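You operate a simulated robot arm through the tools that you are given. There is no shell and no other tool.

The job below is to be done with a simulated robot arm. You get a single attempt, and the scene is never put back.

Task
Set the source to 480 V and 40 A.
Fine: output off while you turn the knobs, then on again.

It is judged by the outcome, as a careful person would: the job done as asked, and still so three seconds after it is handed in. It fails if anything else is knocked over, pushed out of place, dropped, spilled or broken.

Robot
A 7-joint arm with a two-finger parallel gripper, fixed in place. Base frame: the origin is on the floor under the middle of its stand, x ahead of it, y to its left, z up. Readings come in mm, rad, newtons and seconds.
With the tool pointing down near the work surface it reaches from about 340 to 760 mm from the base axis. Its first joint turns from -2.007 to 2.007 rad. Payload 3.91 kg.
The tool frame sits at the grasp point between the pads (the TCP): z along the fingers, y along the line on which they close. The tips reach 30 mm beyond it. Largest opening 110 mm; finger width 20, thickness 10; the body of the gripper, 48 by 112 mm, starts 55 mm behind the TCP.
Orientation is that of the tool frame in the base frame, as [roll, pitch, yaw] about the fixed x, y, z axes, in that order (R = Rz(yaw) Ry(pitch) Rx(roll)). With the fingers straight down and closing along the base's y, the tool's x points along the base's -x, its y along +y and its z along -z.

Tools
- The arm moves only by the tool nudge_tool. Its argument "deltas" is text: rows parted by semicolons, each of 7 numbers parted by spaces: the opening, from 0 (shut) to 1 (fully open), then the shift along the base's x, y, z in mm, then the turn, a rotation vector about the base's x, y, z in rad. In form: grip dx dy dz rx ry rz; .... A call has 1 to 20 rows; each row is the pose to reach, as a shift and turn from the pose commanded when the call began. Rows are played at 5 a second. More than 50 mm and 0.15 rad between two rows, or a gripper value outside its range, and nothing of the call is played. A pose out of reach is approached as far as the arm can. The call stops where the force on the tool passes 90 N (or 10 N more than at its start, if that is more) or the arm is blocked; 0.2 s more then pass. Each finger travels about 108 mm/s and halts on what it meets, pressing with about 27 N; the grip force reading is that of the motor and also rises with nothing between the fingers. The clock runs only during rows and for 0.2 s after the last one: add rows that repeat a pose to give the fingers time. It gives the time, the measured TCP pose, the force on the tool (base axes), the opening and the grip force at its end, in the units of the frame above (readings bear some noise), with the torque about the TCP (base axes, N m) and any sound that the robot's microphone picked up.
- Cameras (640 x 400 px; columns grow to the right, rows downward): "scene" is fixed at [399.7, 650.6, 1822.6]; the picture's right is [-1.00, 0.06, 0.00], its down [0.02, 0.36, -0.93] and it looks along [-0.05, -0.93, -0.37] (base axes); focal length 358 px, centre (320, 200). "wrist" rides on the gripper at [72, 17, -103] in the tool frame; the picture's right is [-0.23, 0.97, 0.00], its down [-0.76, -0.18, -0.62] and it looks along [-0.61, -0.14, 0.78] (tool axes); focal length 222 px, centre (320, 200). There is no depth. A picture from a camera that has moved, and an enlarged one, comes with that camera's place and axes in the base frame and with its lens.
- capture(camera): a new picture of that camera. No time passes.
- lift_body(by): slides the trunk up (or, below 0, down) by that many mm; the arm rides with it, the base frame stays. It gives what a move gives, with no picture.
- zoom(camera, box): a new picture of the part [left, top, right, bottom] of that camera's present view, enlarged. No time passes.
- hand_in(): hands the job in; it is judged then, once.

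Nothing tells you positions but the pictures and the camera data. Unless the task says otherwise, let go and move clear before handing in.

The tools are called after "Emit:" as a command line: name --argument value ..., lists and objects as JSON in quotes. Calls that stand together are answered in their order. nudge_tool: Moves the arm, as the interface text tells. Its arguments: {"type":"object","properties":{"deltas":{"type":"string"}},"required":["deltas"]} The other tools are called the same way: lift_body (by) moves the trunk up or down; capture (camera) takes a picture; zoom (camera, box) takes an enlarged picture of a part of a camera's view; hand_in () hands the job in.

At the start:

```text
time_s: 0.0
tool_pos: [167.6, -361.2, 1417.8]
tool_rot: [-3.141, 0.0, -3.141]
ft_force: [-0.4, -0.4, 0.1]
torque: [0.0, -0.01, 0.03]
grip_width: 110.2
gripper_force: 0.0
trunk travel left (down, up): [-925.0, 65.0]
```

scene: 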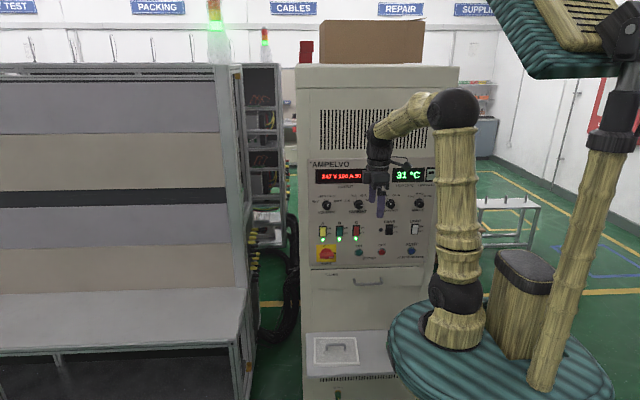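
wrist: 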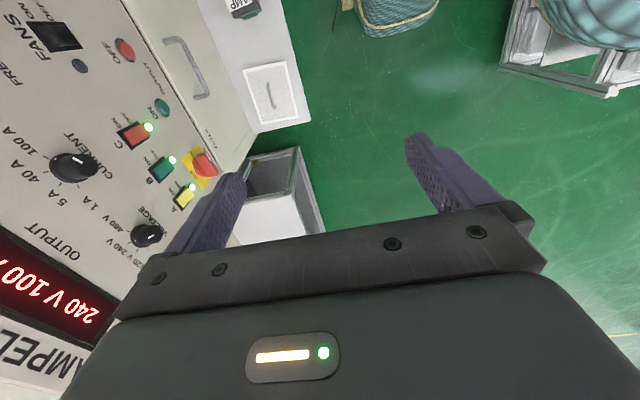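

I see a tall "AMPELVO" cabinet with a front panel (display, knobs, breakers, buttons), and the arm sitting in front of it. I'll zoom in to read the panel before moving.

Emit:
zoom --camera "scene" --box '[300, 150, 440, 270]'

Emit:
zoom --camera "wrist" --box '[0, 0, 320, 200]'

Emit:
zoom --camera "wrist" --box '[0, 120, 240, 400]'

```text
3.33 times, centred on (370, 210) of scene
camera zoom: at [399.7, 650.6, 1822.6], right [-1.0, 0.06, 0.0], down [0.02, 0.36, -0.93], along [-0.05, -0.93, -0.37], focal length 1192 px, centre (153, 167)
```

zoom: 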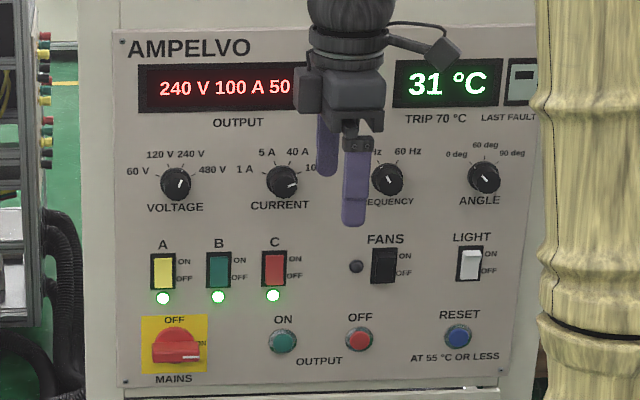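

```text
2.00 times, centred on (160, 100) of wrist
camera zoom: at [95.8, -345.2, 1522.6], right [0.23, 0.97, 0.0], down [0.76, -0.18, 0.62], along [0.61, -0.14, -0.78], focal length 444 px, centre (640, 400)
```

zoom: 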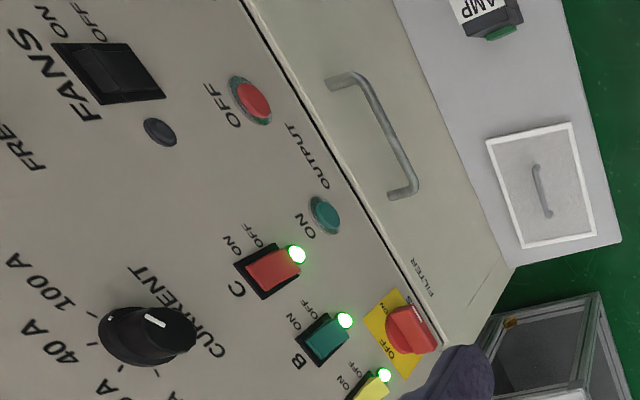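

```text
1.43 times, centred on (120, 260) of wrist
camera zoom: at [95.8, -345.2, 1522.6], right [0.23, 0.97, 0.0], down [0.76, -0.18, 0.62], along [0.61, -0.14, -0.78], focal length 317 px, centre (606, 114)
```

zoom: 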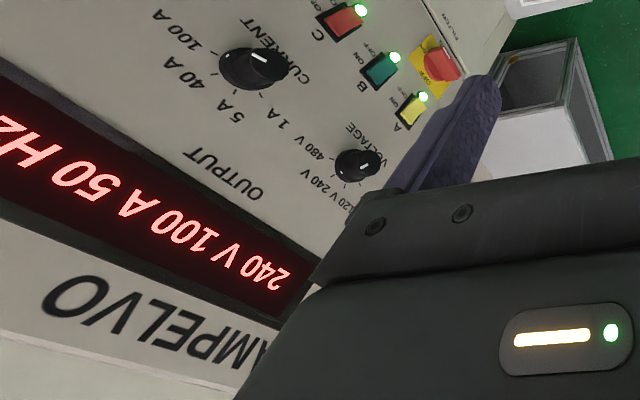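

The panel faces +y at about y = -690, and the display reads 240 V / 100 A. I place the voltage knob near x = 299, z = 1268, the current knob near x = 170, z = 1268, output OFF near x = 60, z = 1045, and output ON near x = 160, z = 1045. I'll turn the tool to face the panel, staying well clear of it, and look more closely.

Emit:
nudge_tool --deltas "1 3 -8 -6 -0.143 0 0; 1 6 -16 -12 -0.286 0 0; 1 9 -24 -18 -0.428 0 0; 1 12 -32 -24 -0.571 0 0; 1 15 -40 -30 -0.714 0 0; 1 18 -48 -36 -0.857 0 0; 1 21 -56 -42 -1.0 0 0; 1 24 -64 -48 -1.142 0 0; 1 27 -72 -54 -1.285 0 0; 1 30 -80 -60 -1.428 0 0; 1 32 -88 -66 -1.571 0 0; 1 32 -88 -66 -1.571 0 0"

Emit:
capture --camera "wrist"

Emit:
capture --camera "scene"

```text
time_s: 2.6
tool_pos: [199.0, -448.9, 1352.8]
tool_rot: [-1.569, 0.002, -3.141]
ft_force: [-0.8, 0.5, 0.0]
torque: [0.02, 0.01, 0.01]
grip_width: 110.0
gripper_force: 0.1
out of reach, approached as far as the arm can: row 10
trunk travel left (down, up): [-925.0, 65.0]
```

```text
taken
camera wrist: at [127.1, -346.6, 1336.3], right [0.23, 0.0, -0.97], down [0.76, 0.62, 0.18], along [0.61, -0.78, 0.14], focal length 222 px, centre (320, 200)
```

wrist: 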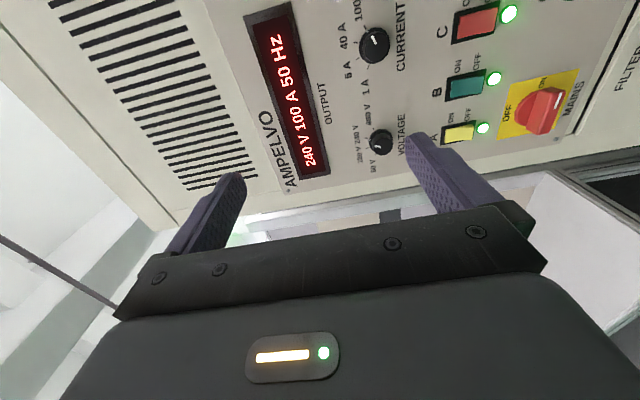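

```text
taken
```

scene: 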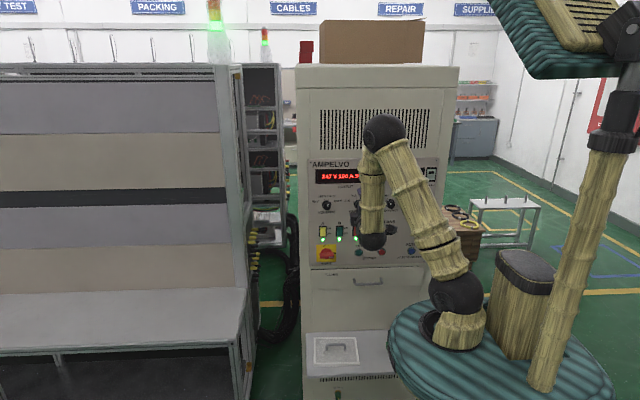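

The tool now faces the panel. I'll zoom in on the knobs and display.

Emit:
zoom --camera "wrist" --box '[240, 0, 480, 150]'

Emit:
zoom --camera "wrist" --box '[420, 0, 600, 150]'

Emit:
zoom --camera "scene" --box '[300, 150, 440, 270]'

```text
2.67 times, centred on (360, 75) of wrist
camera zoom: at [127.1, -346.6, 1336.3], right [0.23, 0.0, -0.97], down [0.76, 0.62, 0.18], along [0.61, -0.78, 0.14], focal length 592 px, centre (213, 533)
```

zoom: 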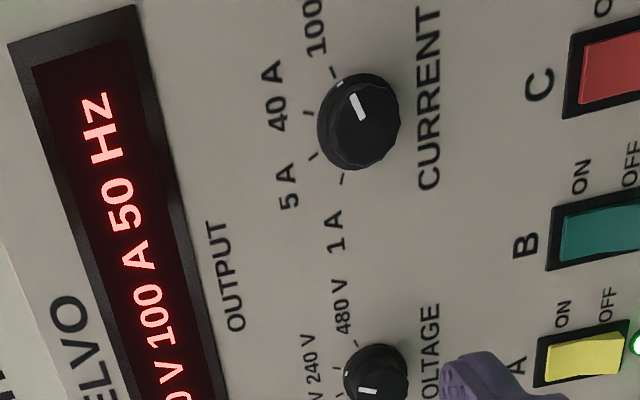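

```text
2.67 times, centred on (510, 75) of wrist
camera zoom: at [127.1, -346.6, 1336.3], right [0.23, 0.0, -0.97], down [0.76, 0.62, 0.18], along [0.61, -0.78, 0.14], focal length 592 px, centre (-187, 533)
```

zoom: 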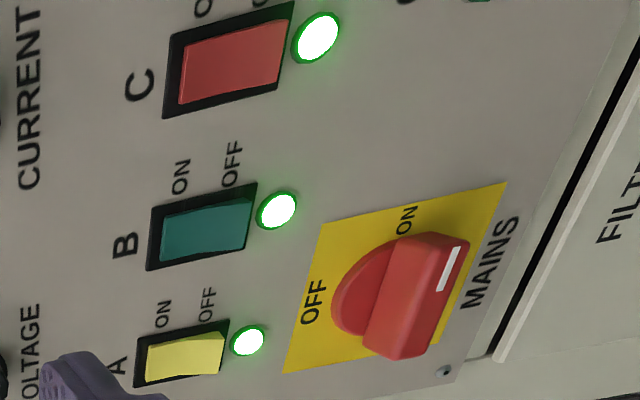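

```text
3.33 times, centred on (370, 210) of scene
camera zoom: at [399.7, 650.6, 1822.6], right [-1.0, 0.06, 0.0], down [0.02, 0.36, -0.93], along [-0.05, -0.93, -0.37], focal length 1192 px, centre (153, 167)
```

zoom: 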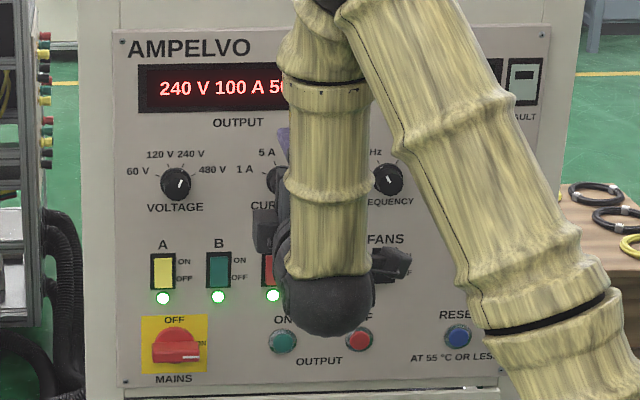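

The knobs are about 40 mm across, at roughly x = 165 and x = 295, z = 1272. Next I'll slide sideways in free space to see the output buttons and the right half of the panel.

Emit:
nudge_tool --deltas "1 -40 0 -15 0 0 0; 1 -80 0 -30 0 0 0; 1 -120 0 -45 0 0 0; 1 -160 0 -60 0 0 0; 1 -200 0 -75 0 0 0; 1 -240 0 -90 0 0 0; 1 -240 0 -90 0 0 0"

Emit:
capture --camera "wrist"

Emit:
capture --camera "scene"

```text
time_s: 4.4
tool_pos: [-32.1, -462.3, 1301.7]
tool_rot: [-1.432, 0.093, -3.133]
ft_force: [-0.2, 0.0, 0.1]
torque: [0.0, -0.01, 0.01]
grip_width: 110.0
gripper_force: 0.1
out of reach, approached as far as the arm can: row 1, 2, 3, 4, 5, 6, 7
trunk travel left (down, up): [-925.0, 65.0]
stopped in row 7: the arm was blocked; the commanded pose is now the measured one
```

```text
taken
camera wrist: at [-103.0, -363.6, 1264.7], right [0.32, -0.13, -0.94], down [0.74, 0.65, 0.16], along [0.59, -0.75, 0.3], focal length 222 px, centre (320, 200)
```

wrist: 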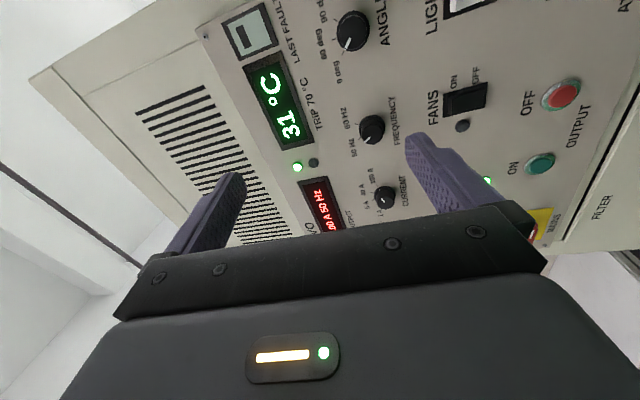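

```text
taken
```

scene: 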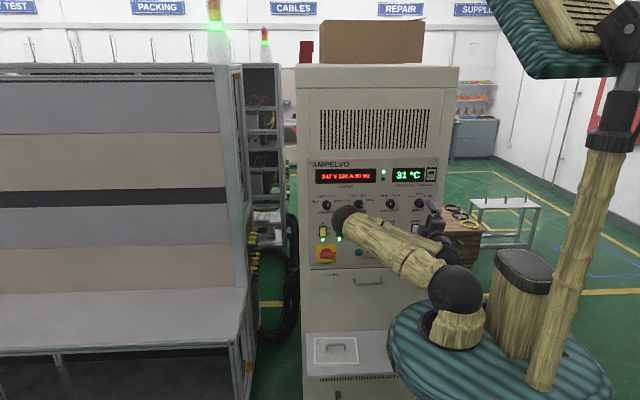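

I got a good view of the right half, but the arm folded near its reach limit and stopped there. I'll zoom in to read the details.

Emit:
zoom --camera "wrist" --box '[200, 0, 420, 140]'

Emit:
zoom --camera "wrist" --box '[400, 0, 640, 200]'

Emit:
zoom --camera "wrist" --box '[260, 100, 420, 240]'

Emit:
zoom --camera "scene" --box '[300, 150, 440, 270]'

```text
2.86 times, centred on (310, 70) of wrist
camera zoom: at [-103.0, -363.6, 1264.7], right [0.32, -0.13, -0.94], down [0.74, 0.65, 0.16], along [0.59, -0.75, 0.3], focal length 635 px, centre (349, 571)
```

zoom: 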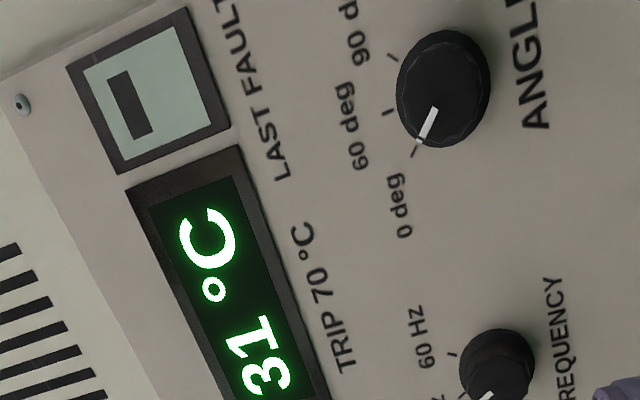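

```text
2.00 times, centred on (520, 100) of wrist
camera zoom: at [-103.0, -363.6, 1264.7], right [0.32, -0.13, -0.94], down [0.74, 0.65, 0.16], along [0.59, -0.75, 0.3], focal length 444 px, centre (-80, 400)
```

zoom: 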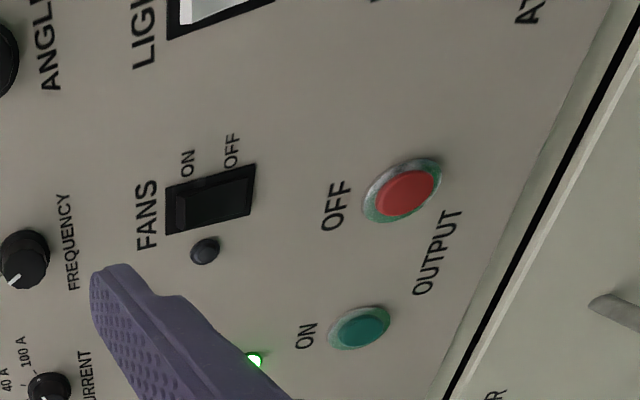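

```text
2.86 times, centred on (340, 170) of wrist
camera zoom: at [-103.0, -363.6, 1264.7], right [0.32, -0.13, -0.94], down [0.74, 0.65, 0.16], along [0.59, -0.75, 0.3], focal length 635 px, centre (263, 286)
```

zoom: 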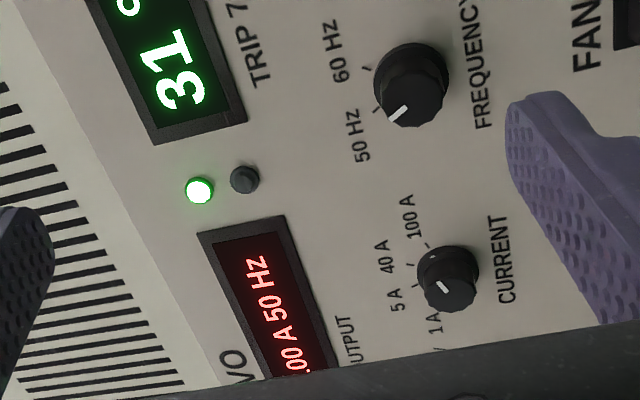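

```text
3.33 times, centred on (370, 210) of scene
camera zoom: at [399.7, 650.6, 1822.6], right [-1.0, 0.06, 0.0], down [0.02, 0.36, -0.93], along [-0.05, -0.93, -0.37], focal length 1192 px, centre (153, 167)
```

zoom: 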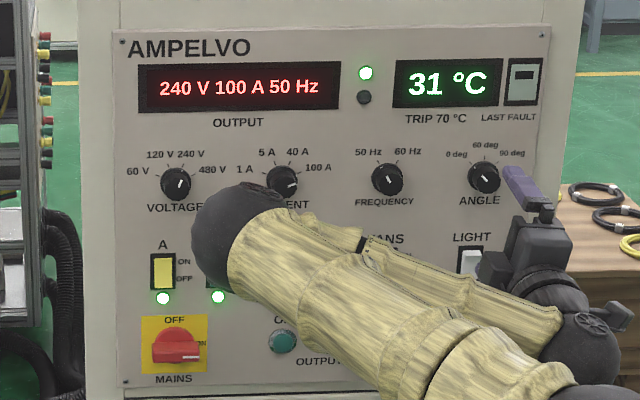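

The output is on (green lamp lit) and the fans are off. Refining from two views, output OFF is near x = 56, z = 1050, ON near x = 155, z = 1050, and both knobs near z = 1275. I'll move outward to recover the straight tool orientation, with the gripper shut ready for pressing.

Emit:
nudge_tool --deltas "0.6 22 -24 -6 0.035 0.023 0; 0.3 44 -48 -13 0.07 0.047 0; 0 66 -72 -20 0.105 0.07 0; 0 88 -96 -27 0.139 0.093 0; 0 88 -96 -27 0.139 0.093 0; 0 88 -96 -27 0.139 0.093 0"

Emit:
capture --camera "scene"

Emit:
capture --camera "wrist"

```text
time_s: 5.8
tool_pos: [57.5, -552.3, 1249.3]
tool_rot: [-1.554, 0.0, 3.139]
ft_force: [0.9, 0.5, -0.9]
torque: [0.0, 0.03, 0.01]
grip_width: 0.1
gripper_force: 26.9
out of reach, approached as far as the arm can: row 2, 3, 4, 5, 6
trunk travel left (down, up): [-925.0, 65.0]
```

```text
taken
```

scene: 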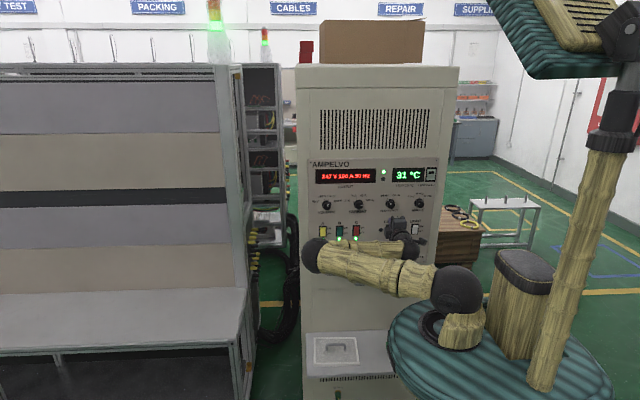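

```text
taken
camera wrist: at [-14.6, -449.7, 1232.4], right [0.23, -0.02, -0.97], down [0.76, 0.62, 0.17], along [0.61, -0.78, 0.15], focal length 222 px, centre (320, 200)
```

wrist: 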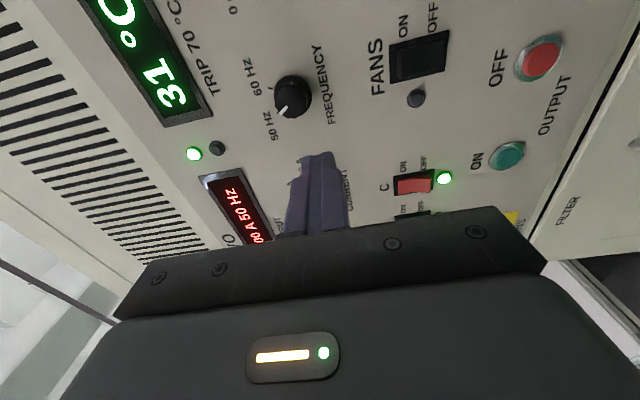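

The pose is close but strained, with the elbow swung low to one side. I'll roll the tool a quarter turn towards its neutral wrist roll to see if that frees the arm.

Emit:
nudge_tool --deltas "0 0 0 0 0 -0.143 0; 0 0 0 0 0 -0.286 0; 0 0 0 0 0 -0.428 0; 0 0 0 0 0 -0.571 0; 0 0 0 0 0 -0.714 0; 0 0 0 0 0 -0.857 0; 0 0 0 0 0 -1.0 0; 0 0 0 0 0 -1.142 0; 0 0 0 0 0 -1.285 0; 0 0 0 0 0 -1.428 0; 0 0 0 0 0 -1.571 0; 0 0 0 0 0 -1.571 0"

Emit:
capture --camera "scene"

Emit:
capture --camera "wrist"

```text
time_s: 8.4
tool_pos: [138.5, -545.0, 1263.8]
tool_rot: [-2.377, 1.561, 2.283]
ft_force: [0.4, 0.8, -0.1]
torque: [0.04, -0.02, -0.02]
grip_width: 0.3
gripper_force: 26.9
out of reach, approached as far as the arm can: row 1, 2, 3, 4, 5, 6, 7, 8, 9, 10, 11, 12
trunk travel left (down, up): [-925.0, 65.0]
```

```text
taken
```

scene: 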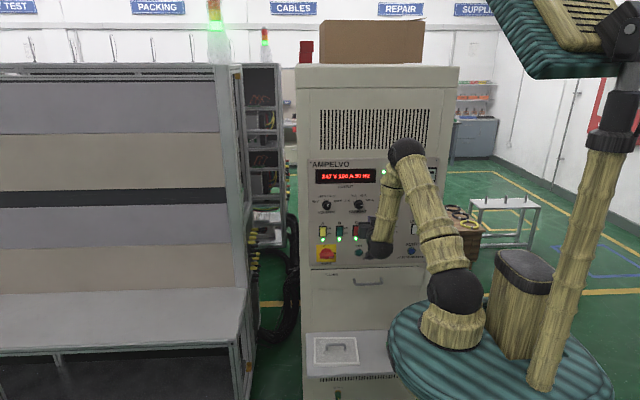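

```text
taken
camera wrist: at [160.9, -444.2, 1192.9], right [0.97, -0.05, 0.22], down [-0.14, 0.63, 0.77], along [-0.18, -0.78, 0.6], focal length 222 px, centre (320, 200)
```

wrist: 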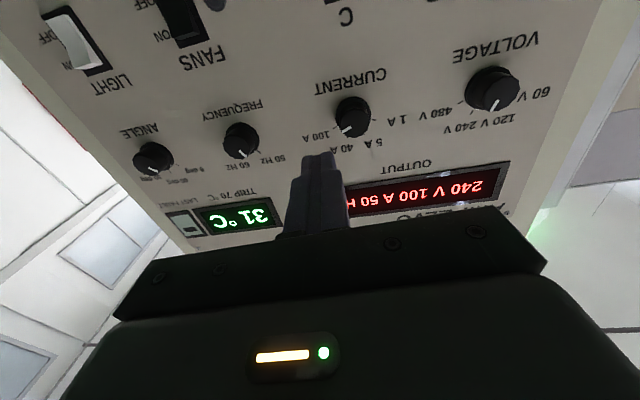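

The elbow is upright again and the tool is nearly in its neutral roll. I'll hold the commanded pose briefly to see whether the arm converges.

Emit:
nudge_tool --deltas "0 0 0 0 0 0 0; 0 0 0 0 0 0 0; 0 0 0 0 0 0 0; 0 0 0 0 0 0 0"

Emit:
capture --camera "scene"

```text
time_s: 9.4
tool_pos: [138.4, -546.2, 1264.2]
tool_rot: [-2.337, 1.56, 2.32]
ft_force: [0.3, 0.2, -0.1]
torque: [0.02, 0.0, 0.0]
grip_width: 0.0
gripper_force: 26.6
trunk travel left (down, up): [-925.0, 65.0]
```

```text
taken
```

scene: 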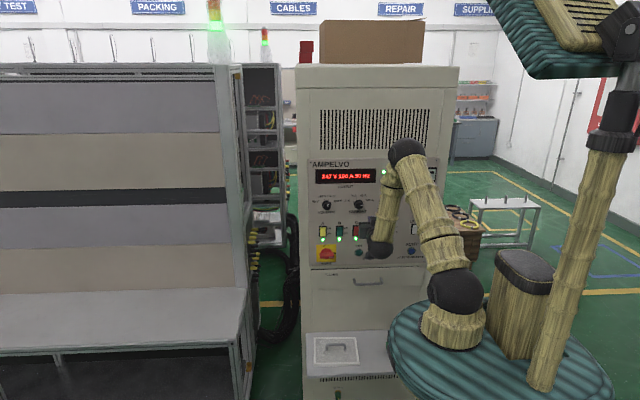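

The arm settled at about (138, -546, 1264) in a nearly square orientation. I'll correct the small yaw error and shift to x ≈ 56, keeping about 50 mm clear of the knobs.

Emit:
nudge_tool --deltas "0 -10 -20 0 -0.003 -0.003 0.02; 0 -25 -38 0 -0.007 -0.007 0.054; 0 -50 -44 0 -0.007 -0.007 0.054; 0 -70 -44 0 -0.007 -0.007 0.054; 0 -82 -44 0 -0.007 -0.007 0.054; 0 -82 -44 0 -0.007 -0.007 0.054"

Emit:
capture --camera "scene"

Emit:
capture --camera "wrist"

```text
time_s: 10.8
tool_pos: [137.0, -585.0, 1275.7]
tool_rot: [-2.388, 1.557, 2.261]
ft_force: [0.2, 0.9, 0.1]
torque: [-0.03, 0.05, 0.01]
grip_width: 0.0
gripper_force: 26.8
out of reach, approached as far as the arm can: row 1, 2, 3, 4, 5, 6
trunk travel left (down, up): [-925.0, 65.0]
```

```text
taken
```

scene: 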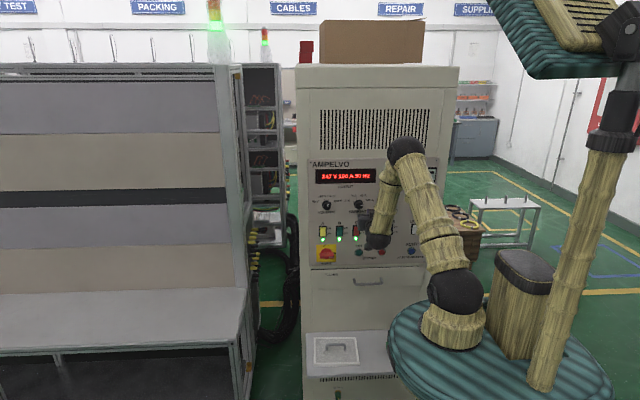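

```text
taken
camera wrist: at [158.9, -482.2, 1205.3], right [0.97, -0.06, 0.22], down [-0.13, 0.63, 0.77], along [-0.19, -0.78, 0.6], focal length 222 px, centre (320, 200)
```

wrist: 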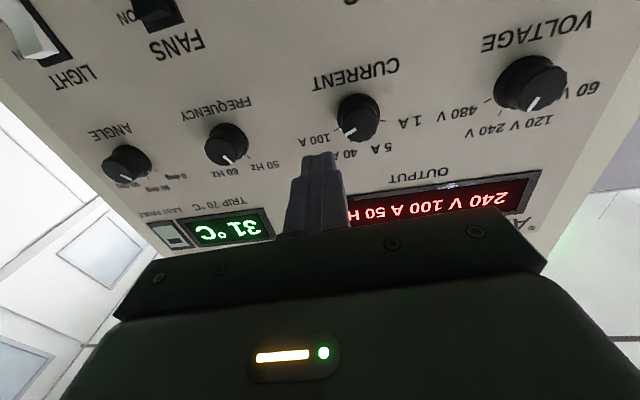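

I think the forearm has rolled into a flipped wrist state that blocks motion towards -x. I'll bring the tool back to pointing down to unwind it, then tilt up again in the arm's own vertical plane.

Emit:
nudge_tool --deltas "0 3 17 3 0.131 0 0; 0 6 34 6 0.262 0 0; 0 9 51 9 0.393 0 0; 0 12 68 12 0.524 0 0; 0 15 85 15 0.654 0 0; 0 18 102 18 0.785 0 0; 0 21 119 21 0.916 0 0; 0 24 136 24 1.047 0 0; 0 27 153 27 1.178 0 0; 0 30 170 30 1.309 0 0; 0 32 187 33 1.44 0 0; 0 33 204 35 1.571 0 0; 0 33 204 35 1.571 0 0; 0 33 204 35 1.571 0 0"

Emit:
capture --camera "scene"

Emit:
capture --camera "wrist"

```text
time_s: 13.8
tool_pos: [169.3, -380.0, 1309.3]
tool_rot: [-3.079, -0.011, 1.581]
ft_force: [-0.2, -0.3, -0.1]
torque: [-0.02, 0.01, 0.0]
grip_width: 0.0
gripper_force: 27.4
out of reach, approached as far as the arm can: row 8
trunk travel left (down, up): [-925.0, 65.0]
```

```text
taken
```

scene: 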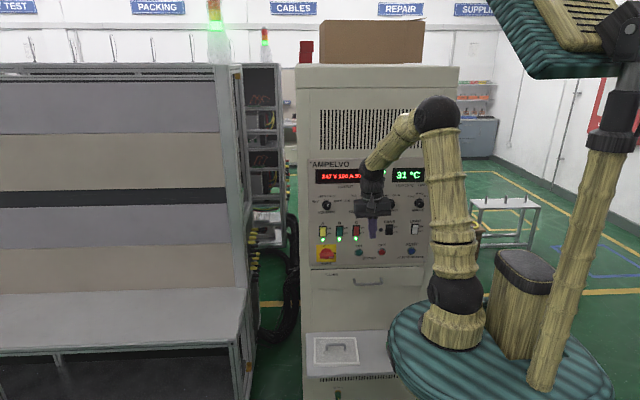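

```text
taken
camera wrist: at [192.8, -309.4, 1413.3], right [0.97, -0.22, -0.06], down [-0.13, -0.77, 0.62], along [-0.19, -0.6, -0.78], focal length 222 px, centre (320, 200)
```

wrist: 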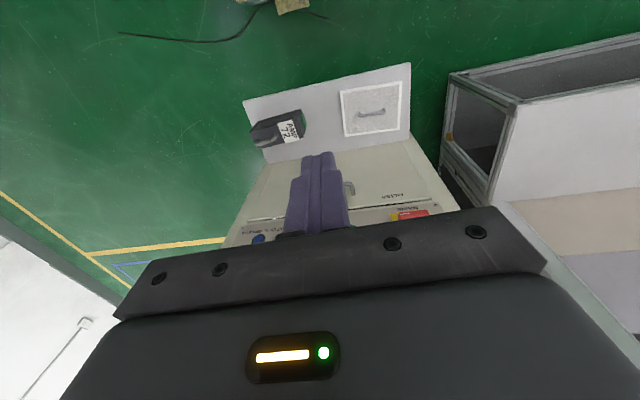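

The arm is back to a clean tool-down pose with the elbow up. I'll look at the arm closely to judge the direction of the forearm.

Emit:
zoom --camera "scene" --box '[340, 80, 500, 360]'

Emit:
zoom --camera "scene" --box '[300, 150, 440, 270]'

```text
1.43 times, centred on (420, 220) of scene
camera zoom: at [399.7, 650.6, 1822.6], right [-1.0, 0.06, 0.0], down [0.02, 0.36, -0.93], along [-0.05, -0.93, -0.37], focal length 511 px, centre (177, 171)
```

zoom: 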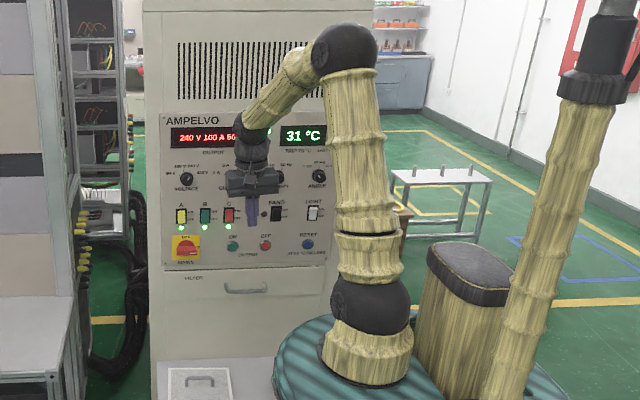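

```text
3.33 times, centred on (370, 210) of scene
camera zoom: at [399.7, 650.6, 1822.6], right [-1.0, 0.06, 0.0], down [0.02, 0.36, -0.93], along [-0.05, -0.93, -0.37], focal length 1192 px, centre (153, 167)
```

zoom: 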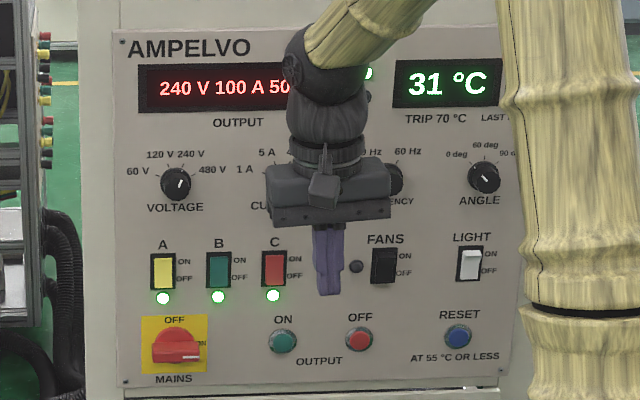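

I estimate the shoulder at about (50, 0, 1338) and the arm lying in a vertical plane at azimuth about -71°. I'll first put the tool exactly into that plane with a small correction.

Emit:
nudge_tool --deltas "0 3 1 0 0.006 -0.018 0; 0 7 2 0 0.0124 -0.037 0; 0 7 2 0 0.0124 -0.037 0"

```text
time_s: 14.6
tool_pos: [175.9, -377.3, 1310.0]
tool_rot: [-3.116, -0.022, 1.579]
ft_force: [0.7, -0.1, -0.4]
torque: [-0.03, -0.03, 0.0]
grip_width: 0.0
gripper_force: 27.4
trunk travel left (down, up): [-925.0, 65.0]
```

The correction took. Now I'll tilt the tool up within the arm's plane.

Emit:
nudge_tool --deltas "0 9.4 -28 -14 -0.1375 -0.0463 0; 0 18.7 -55.6 -24 -0.275 -0.0926 0; 0 27.7 -82.3 -30 -0.4125 -0.139 0; 0 36.2 -107.5 -33 -0.55 -0.185 0; 0 44 -130.7 -32 -0.6875 -0.2315 0; 0 51 -151.6 -28 -0.825 -0.278 0; 0 57 -169.6 -21.5 -0.9625 -0.324 0; 0 62 -184.7 -13 -1.1 -0.370 0; 0 66 -196 -3 -1.2375 -0.4167 0; 0 68.7 -204 8.6 -1.375 -0.463 0; 0 70 -208.6 20.5 -1.5125 -0.509 0; 0 70 -208.6 20.5 -1.5125 -0.509 0"

Emit:
capture --camera "scene"

Emit:
capture --camera "wrist"

```text
time_s: 17.2
tool_pos: [247.7, -586.2, 1331.7]
tool_rot: [1.58, 1.255, 0.314]
ft_force: [0.3, 0.4, -0.6]
torque: [0.01, -0.01, 0.01]
grip_width: 0.2
gripper_force: 27.1
trunk travel left (down, up): [-925.0, 65.0]
```

```text
taken
```

scene: 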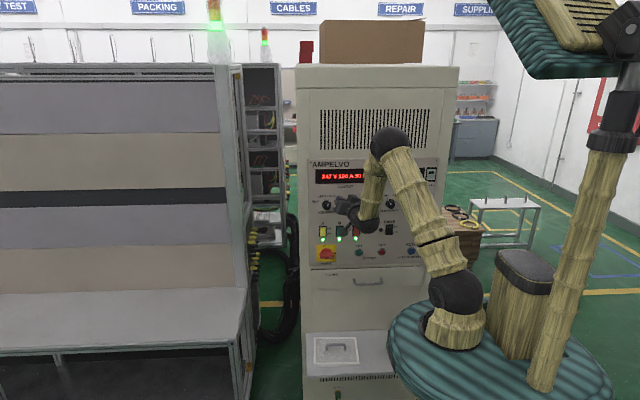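

```text
taken
camera wrist: at [252.5, -476.8, 1268.9], right [0.82, 0.26, 0.52], down [-0.57, 0.47, 0.67], along [-0.07, -0.84, 0.53], focal length 222 px, centre (320, 200)
```

wrist: 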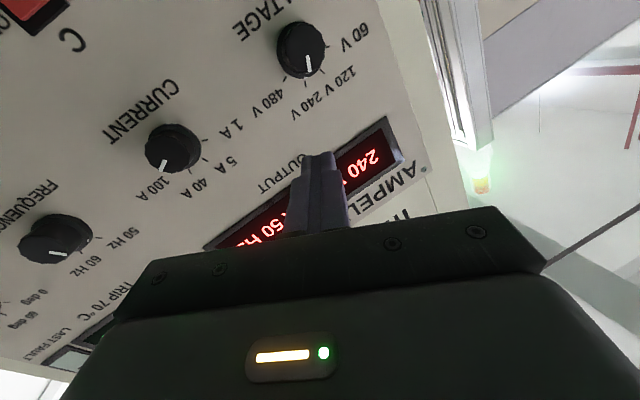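

The tilt worked with no reach warnings, so the wrist is in a good configuration. Now I'll square the tool to the panel and shift to x ≈ 56, staying clear of the panel.

Emit:
nudge_tool --deltas "0 -32 -2 -2 -0.008 0.053 -0.051; 0 -64 -5 -4 -0.016 0.105 -0.102; 0 -96 -7 -6 -0.024 0.158 -0.153; 0 -128 -9 -8 -0.032 0.211 -0.203; 0 -160 -12 -9 -0.04 0.263 -0.254; 0 -191 -14 -10 -0.048 0.316 -0.305; 0 -191 -14 -10 -0.048 0.316 -0.305"

Emit:
capture --camera "scene"

Emit:
capture --camera "wrist"

```text
time_s: 18.8
tool_pos: [58.4, -600.2, 1319.8]
tool_rot: [-2.457, 1.566, 2.25]
ft_force: [-0.3, 0.7, 0.4]
torque: [0.03, -0.02, 0.02]
grip_width: 0.0
gripper_force: 26.8
trunk travel left (down, up): [-925.0, 65.0]
```

```text
taken
```

scene: 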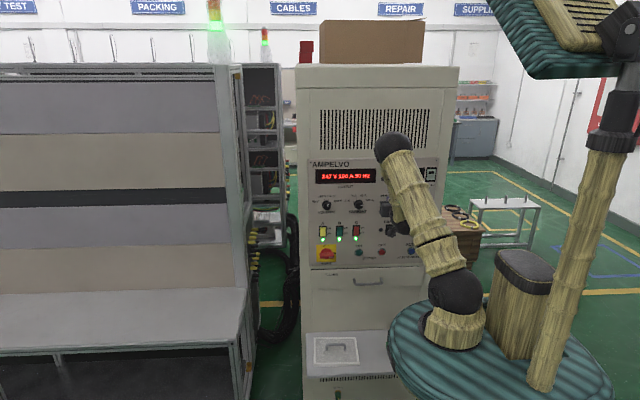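

```text
taken
camera wrist: at [74.3, -497.6, 1249.3], right [0.97, 0.0, 0.22], down [-0.17, 0.62, 0.77], along [-0.14, -0.78, 0.6], focal length 222 px, centre (320, 200)
```

wrist: 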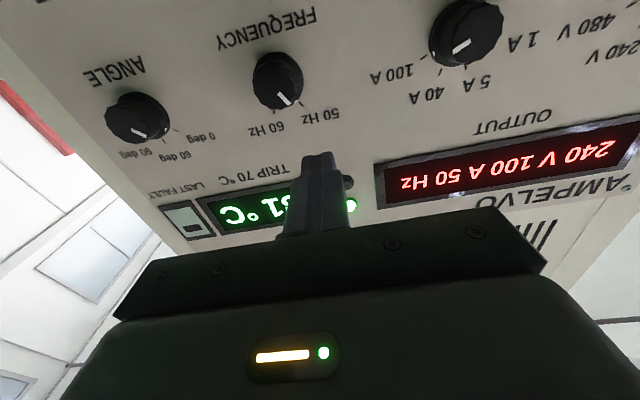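

That pose was reached cleanly, so the arm can now work across the panel. Next I'll lower the trunk so the tool comes to button height.

Emit:
lift_body --by -200

Emit:
capture --camera "wrist"

Emit:
capture --camera "scene"

```text
time_s: 21.0
tool_pos: [57.0, -600.9, 1120.5]
tool_rot: [-2.599, 1.565, 2.113]
ft_force: [0.3, 0.5, -0.3]
torque: [-0.03, -0.02, -0.01]
grip_width: 0.2
gripper_force: 27.1
trunk travel left (down, up): [-725.0, 265.0]
```

```text
taken
camera wrist: at [74.2, -497.7, 1049.3], right [0.97, 0.0, 0.22], down [-0.17, 0.62, 0.77], along [-0.14, -0.78, 0.6], focal length 222 px, centre (320, 200)
```

wrist: 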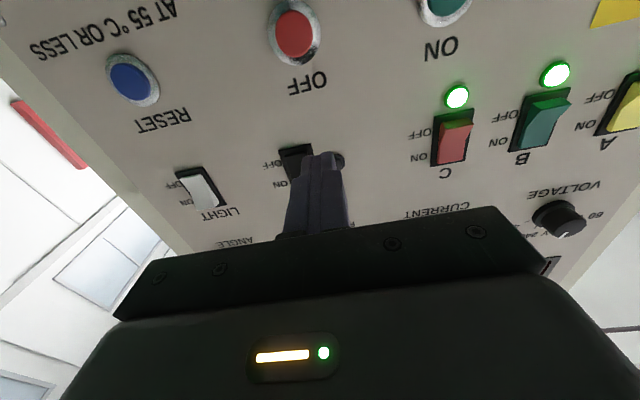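

```text
taken
```

scene: 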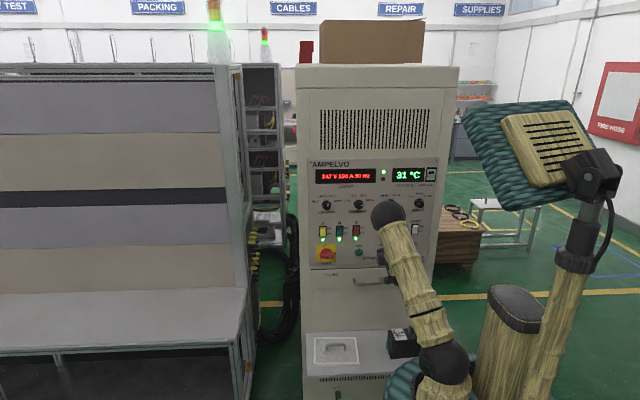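

The OFF button sits at about x = 55.5, z = 1050, almost directly below the tool. I'll lower another 70 mm and check the alignment.

Emit:
lift_body --by -70

Emit:
capture --camera "wrist"

Emit:
zoom --camera "wrist" --box '[220, 80, 420, 240]'

```text
time_s: 22.1
tool_pos: [56.4, -600.5, 1050.6]
tool_rot: [-2.591, 1.565, 2.118]
ft_force: [-0.6, 0.2, -0.4]
torque: [0.02, 0.05, -0.04]
grip_width: 0.0
gripper_force: 27.2
trunk travel left (down, up): [-655.0, 335.0]
```

```text
taken
camera wrist: at [74.2, -497.6, 979.3], right [0.97, 0.0, 0.22], down [-0.17, 0.62, 0.76], along [-0.14, -0.78, 0.6], focal length 222 px, centre (320, 200)
```

wrist: 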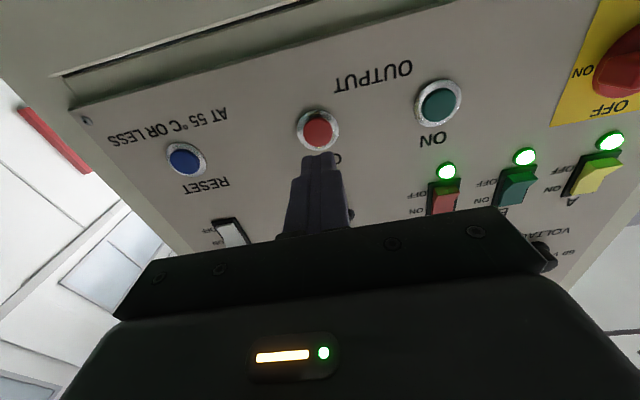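

```text
2.50 times, centred on (320, 160) of wrist
camera zoom: at [74.2, -497.6, 979.3], right [0.97, 0.0, 0.22], down [-0.17, 0.62, 0.76], along [-0.14, -0.78, 0.6], focal length 555 px, centre (320, 300)
```

zoom: 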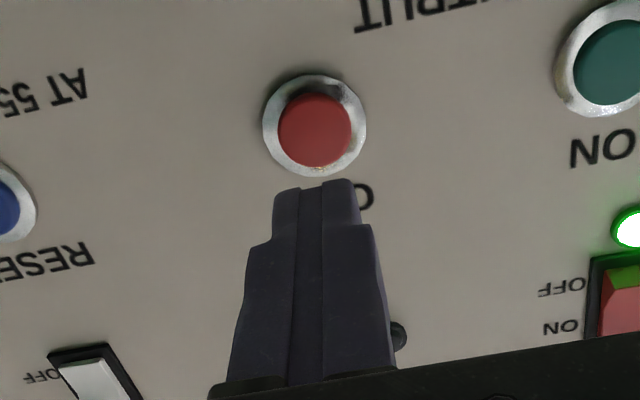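

The OFF button is centred at about (56, 1052), in line with the shut fingertips. I'll approach it in small steps.

Emit:
nudge_tool --deltas "0 0 -15 1 0 0 0; 0 0 -30 1 0 0 0; 0 0 -40 1 0 0 0; 0 0 -46 1 0 0 0; 0 0 -46 1 0 0 0"

Emit:
zoom --camera "wrist" --box '[220, 80, 420, 240]'

Emit:
zoom --camera "scene" --box '[300, 150, 440, 270]'

```text
time_s: 23.2
tool_pos: [56.2, -645.6, 1051.2]
tool_rot: [-2.617, 1.566, 2.089]
ft_force: [-0.2, -0.4, 0.3]
torque: [-0.02, 0.0, 0.0]
grip_width: 0.0
gripper_force: 27.0
trunk travel left (down, up): [-655.0, 335.0]
```

```text
2.50 times, centred on (320, 160) of wrist
camera zoom: at [74.2, -543.8, 979.9], right [0.97, 0.0, 0.22], down [-0.17, 0.62, 0.77], along [-0.14, -0.78, 0.6], focal length 555 px, centre (320, 300)
```

zoom: 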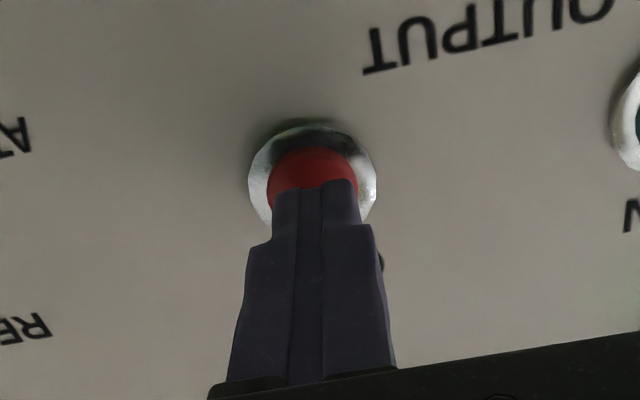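

```text
3.33 times, centred on (370, 210) of scene
camera zoom: at [399.7, 650.6, 1822.6], right [-1.0, 0.06, 0.0], down [0.02, 0.36, -0.93], along [-0.05, -0.93, -0.37], focal length 1192 px, centre (153, 167)
```

zoom: 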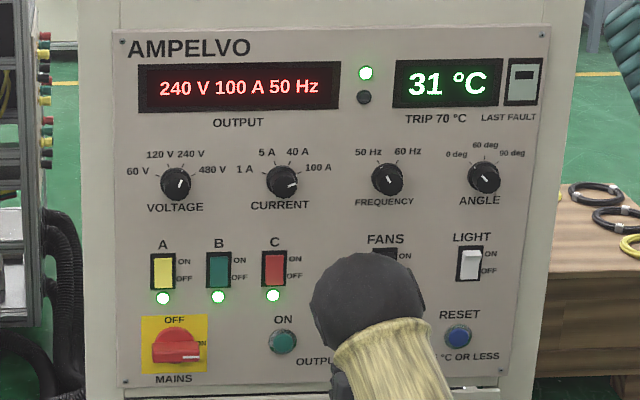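

The fingertips are lined up with the red button. I'll press in small increments and watch the force.

Emit:
nudge_tool --deltas "0 0 -4 0 0 0 0; 0 0 -7 0 0 0 0; 0 0 -9 0 0 0 0; 0 0 -11 0 0 0 0"

Emit:
zoom --camera "scene" --box '[300, 150, 440, 270]'

```text
time_s: 24.2
tool_pos: [57.4, -657.2, 1050.9]
tool_rot: [-2.617, 1.565, 2.093]
ft_force: [0.8, 2.7, -1.7]
torque: [0.04, -0.05, 0.02]
grip_width: 0.0
gripper_force: 26.6
trunk travel left (down, up): [-655.0, 335.0]
heard: click
```

```text
3.33 times, centred on (370, 210) of scene
camera zoom: at [399.7, 650.6, 1822.6], right [-1.0, 0.06, 0.0], down [0.02, 0.36, -0.93], along [-0.05, -0.93, -0.37], focal length 1192 px, centre (153, 167)
```

zoom: 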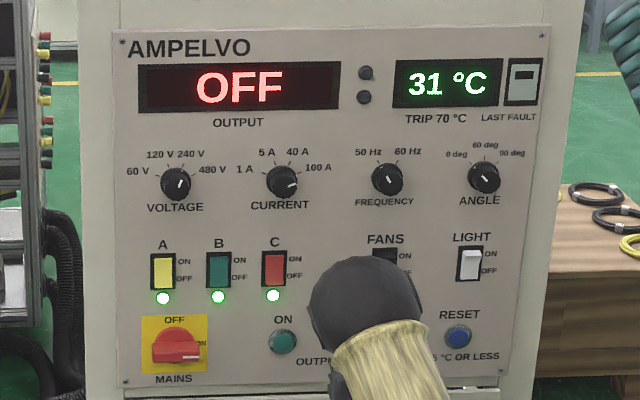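

The output is now OFF. I'll back away and zoom in on the knobs to measure the pointer and tick angles.

Emit:
nudge_tool --deltas "0 0 15 0 0 0 0; 0 0 35 0 0 0 0; 0 0 57 0 0 0 0; 0 0 57 0 0 0 0"

Emit:
zoom --camera "scene" --box '[325, 190, 377, 216]'

Emit:
zoom --camera "scene" --box '[300, 150, 440, 270]'

```text
time_s: 25.2
tool_pos: [56.4, -601.2, 1051.7]
tool_rot: [-2.562, 1.567, 2.149]
ft_force: [-0.4, 0.5, 0.6]
torque: [0.0, -0.03, 0.02]
grip_width: 0.2
gripper_force: 27.5
trunk travel left (down, up): [-655.0, 335.0]
```

```text
12.31 times, centred on (351, 203) of scene
camera zoom: at [399.7, 650.6, 1822.6], right [-1.0, 0.06, 0.0], down [0.02, 0.36, -0.93], along [-0.05, -0.93, -0.37], focal length 4400 px, centre (-62, 163)
```

zoom: 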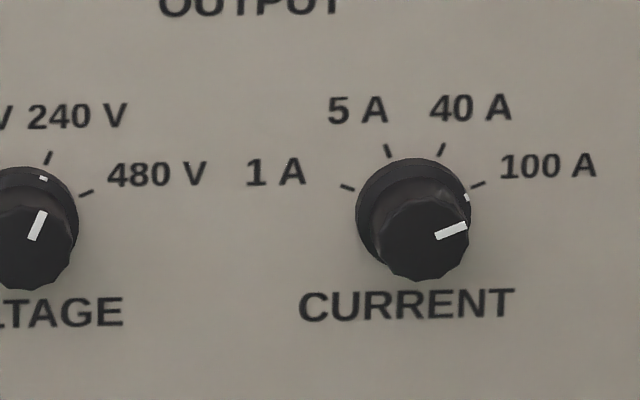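

```text
3.33 times, centred on (370, 210) of scene
camera zoom: at [399.7, 650.6, 1822.6], right [-1.0, 0.06, 0.0], down [0.02, 0.36, -0.93], along [-0.05, -0.93, -0.37], focal length 1192 px, centre (153, 167)
```

zoom: 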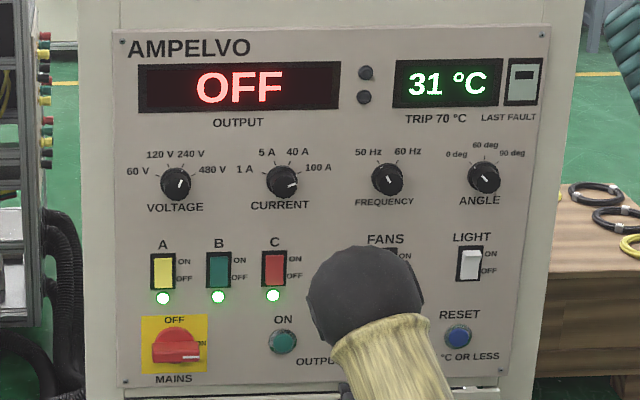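

The knob ticks are about 45° apart. I place the current knob axis at (164.5, 1273) and the voltage knob axis at (295, 1273), with 30 mm caps reaching out to about y = -669. I'll raise the trunk to knob height.

Emit:
lift_body --by 222

Emit:
nudge_tool --deltas "0.2 27 0 0 0 0 0; 0.4 54 0 0 0 0 0; 0.6 81 0 0 0 0 0; 0.6 108 0 0 0 0 0; 0.6 108 0 0 0 0 0; 0.6 108 0 0 0 0 0"

Emit:
capture --camera "wrist"

Emit:
capture --camera "scene"

```text
time_s: 27.6
tool_pos: [57.3, -600.3, 1274.0]
tool_rot: [-2.603, 1.566, 2.111]
ft_force: [-0.1, 0.5, 0.5]
torque: [-0.01, 0.02, -0.02]
grip_width: 0.2
gripper_force: 26.6
trunk travel left (down, up): [-877.0, 113.0]
```

```text
time_s: 29.0
tool_pos: [165.8, -601.8, 1272.9]
tool_rot: [-2.561, 1.567, 2.152]
ft_force: [-0.3, 0.7, -0.5]
torque: [0.03, 0.05, 0.0]
grip_width: 66.0
gripper_force: 0.1
trunk travel left (down, up): [-877.0, 113.0]
```

```text
taken
camera wrist: at [183.0, -499.0, 1202.8], right [0.97, 0.0, 0.22], down [-0.17, 0.62, 0.77], along [-0.14, -0.78, 0.6], focal length 222 px, centre (320, 200)
```

wrist: 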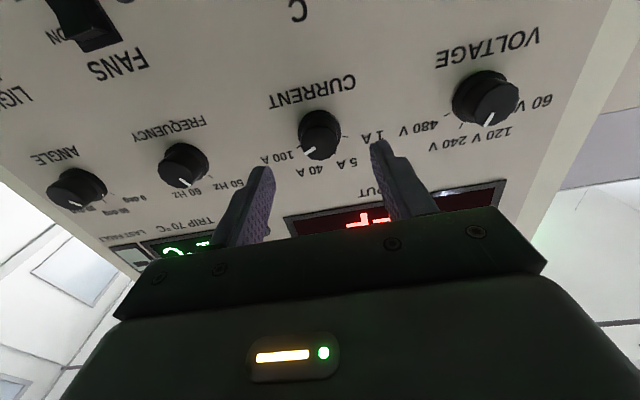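

```text
taken
```

scene: 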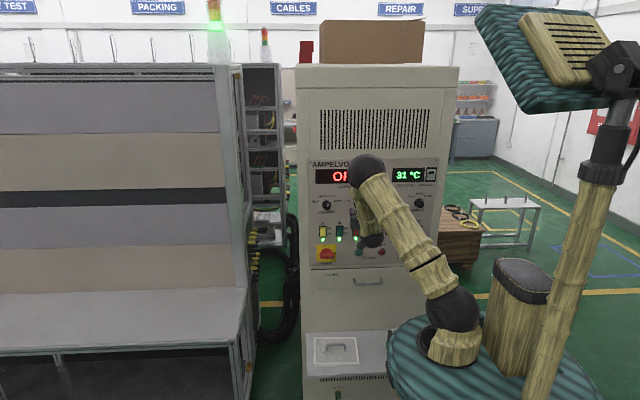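

The open gripper is in front of the current knob. I'll zoom in to check its centring.

Emit:
zoom --camera "wrist" --box '[220, 80, 420, 240]'

```text
2.50 times, centred on (320, 160) of wrist
camera zoom: at [183.0, -499.0, 1202.8], right [0.97, 0.0, 0.22], down [-0.17, 0.62, 0.77], along [-0.14, -0.78, 0.6], focal length 555 px, centre (320, 300)
```

zoom: 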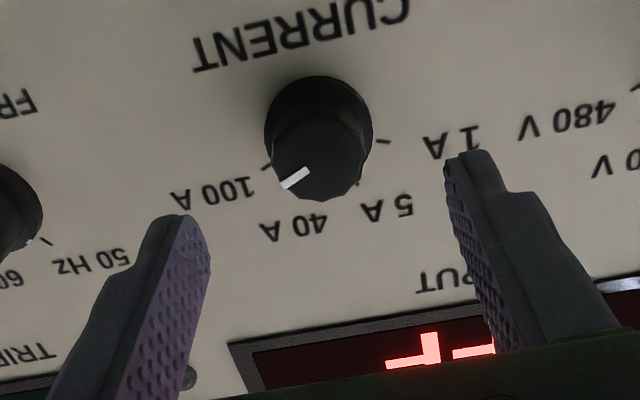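

The alignment looks good. I'll adjust slightly upward, creep closer, and check again before reaching around the knob.

Emit:
nudge_tool --deltas "0.6 0 -10 1 0 0 0; 0.6 0 -20 1 0 0 0; 0.6 0 -20 1 0 0 0"

Emit:
zoom --camera "wrist" --box '[220, 80, 420, 240]'

```text
time_s: 29.8
tool_pos: [165.6, -621.5, 1275.3]
tool_rot: [-2.557, 1.566, 2.153]
ft_force: [0.4, 0.7, -0.3]
torque: [-0.03, -0.02, 0.02]
grip_width: 66.1
gripper_force: 0.1
trunk travel left (down, up): [-877.0, 113.0]
```

```text
2.50 times, centred on (320, 160) of wrist
camera zoom: at [182.4, -519.0, 1204.1], right [0.97, 0.0, 0.22], down [-0.17, 0.62, 0.76], along [-0.14, -0.78, 0.6], focal length 555 px, centre (320, 300)
```

zoom: 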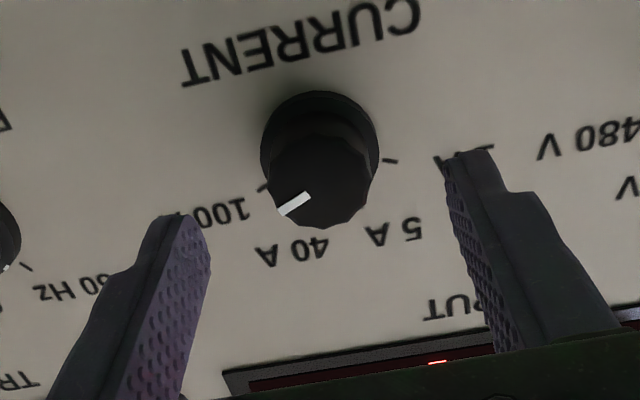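

The knob is centred between the fingers. I'll advance 30 mm so the pads straddle the cap, then close.

Emit:
nudge_tool --deltas "0.6 0 -10 0 0 0 0; 0.6 0 -20 0 0 0 0; 0.6 0 -26 0 0 0 0; 0.6 0 -30 0 0 0 0; 0.6 0 -30 0 0 0 0"

Emit:
zoom --camera "wrist" --box '[220, 80, 420, 240]'

```text
time_s: 31.0
tool_pos: [164.8, -651.1, 1274.7]
tool_rot: [-2.556, 1.566, 2.155]
ft_force: [-0.1, 0.0, -0.5]
torque: [-0.03, 0.03, -0.01]
grip_width: 66.0
gripper_force: 0.1
trunk travel left (down, up): [-877.0, 113.0]
```

```text
2.50 times, centred on (320, 160) of wrist
camera zoom: at [182.0, -548.2, 1203.3], right [0.97, 0.0, 0.22], down [-0.17, 0.62, 0.77], along [-0.14, -0.78, 0.6], focal length 555 px, centre (320, 300)
```

zoom: 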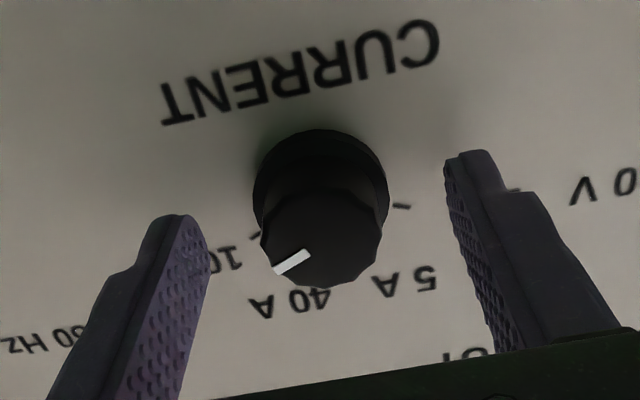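

The tips are alongside the cap. I'll close on it now.

Emit:
nudge_tool --deltas "0.4 0 -1.5 0 0 0 0; 0 0 -1.5 0 0 0 0; 0 0 -1.5 0 0 0 0; 0 0 -1.5 0 0 0 0"

Emit:
zoom --camera "wrist" --box '[220, 80, 420, 240]'

```text
time_s: 32.0
tool_pos: [165.0, -652.0, 1274.3]
tool_rot: [-2.591, 1.567, 2.12]
ft_force: [0.4, 1.1, -0.2]
torque: [0.26, -0.05, 0.13]
grip_width: 30.8
gripper_force: 45.0
trunk travel left (down, up): [-877.0, 113.0]
```

```text
2.50 times, centred on (320, 160) of wrist
camera zoom: at [182.1, -549.2, 1203.3], right [0.97, 0.0, 0.22], down [-0.17, 0.62, 0.77], along [-0.14, -0.78, 0.6], focal length 555 px, centre (320, 300)
```

zoom: 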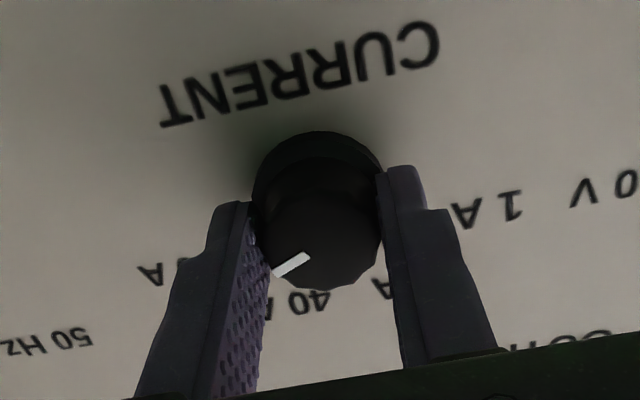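

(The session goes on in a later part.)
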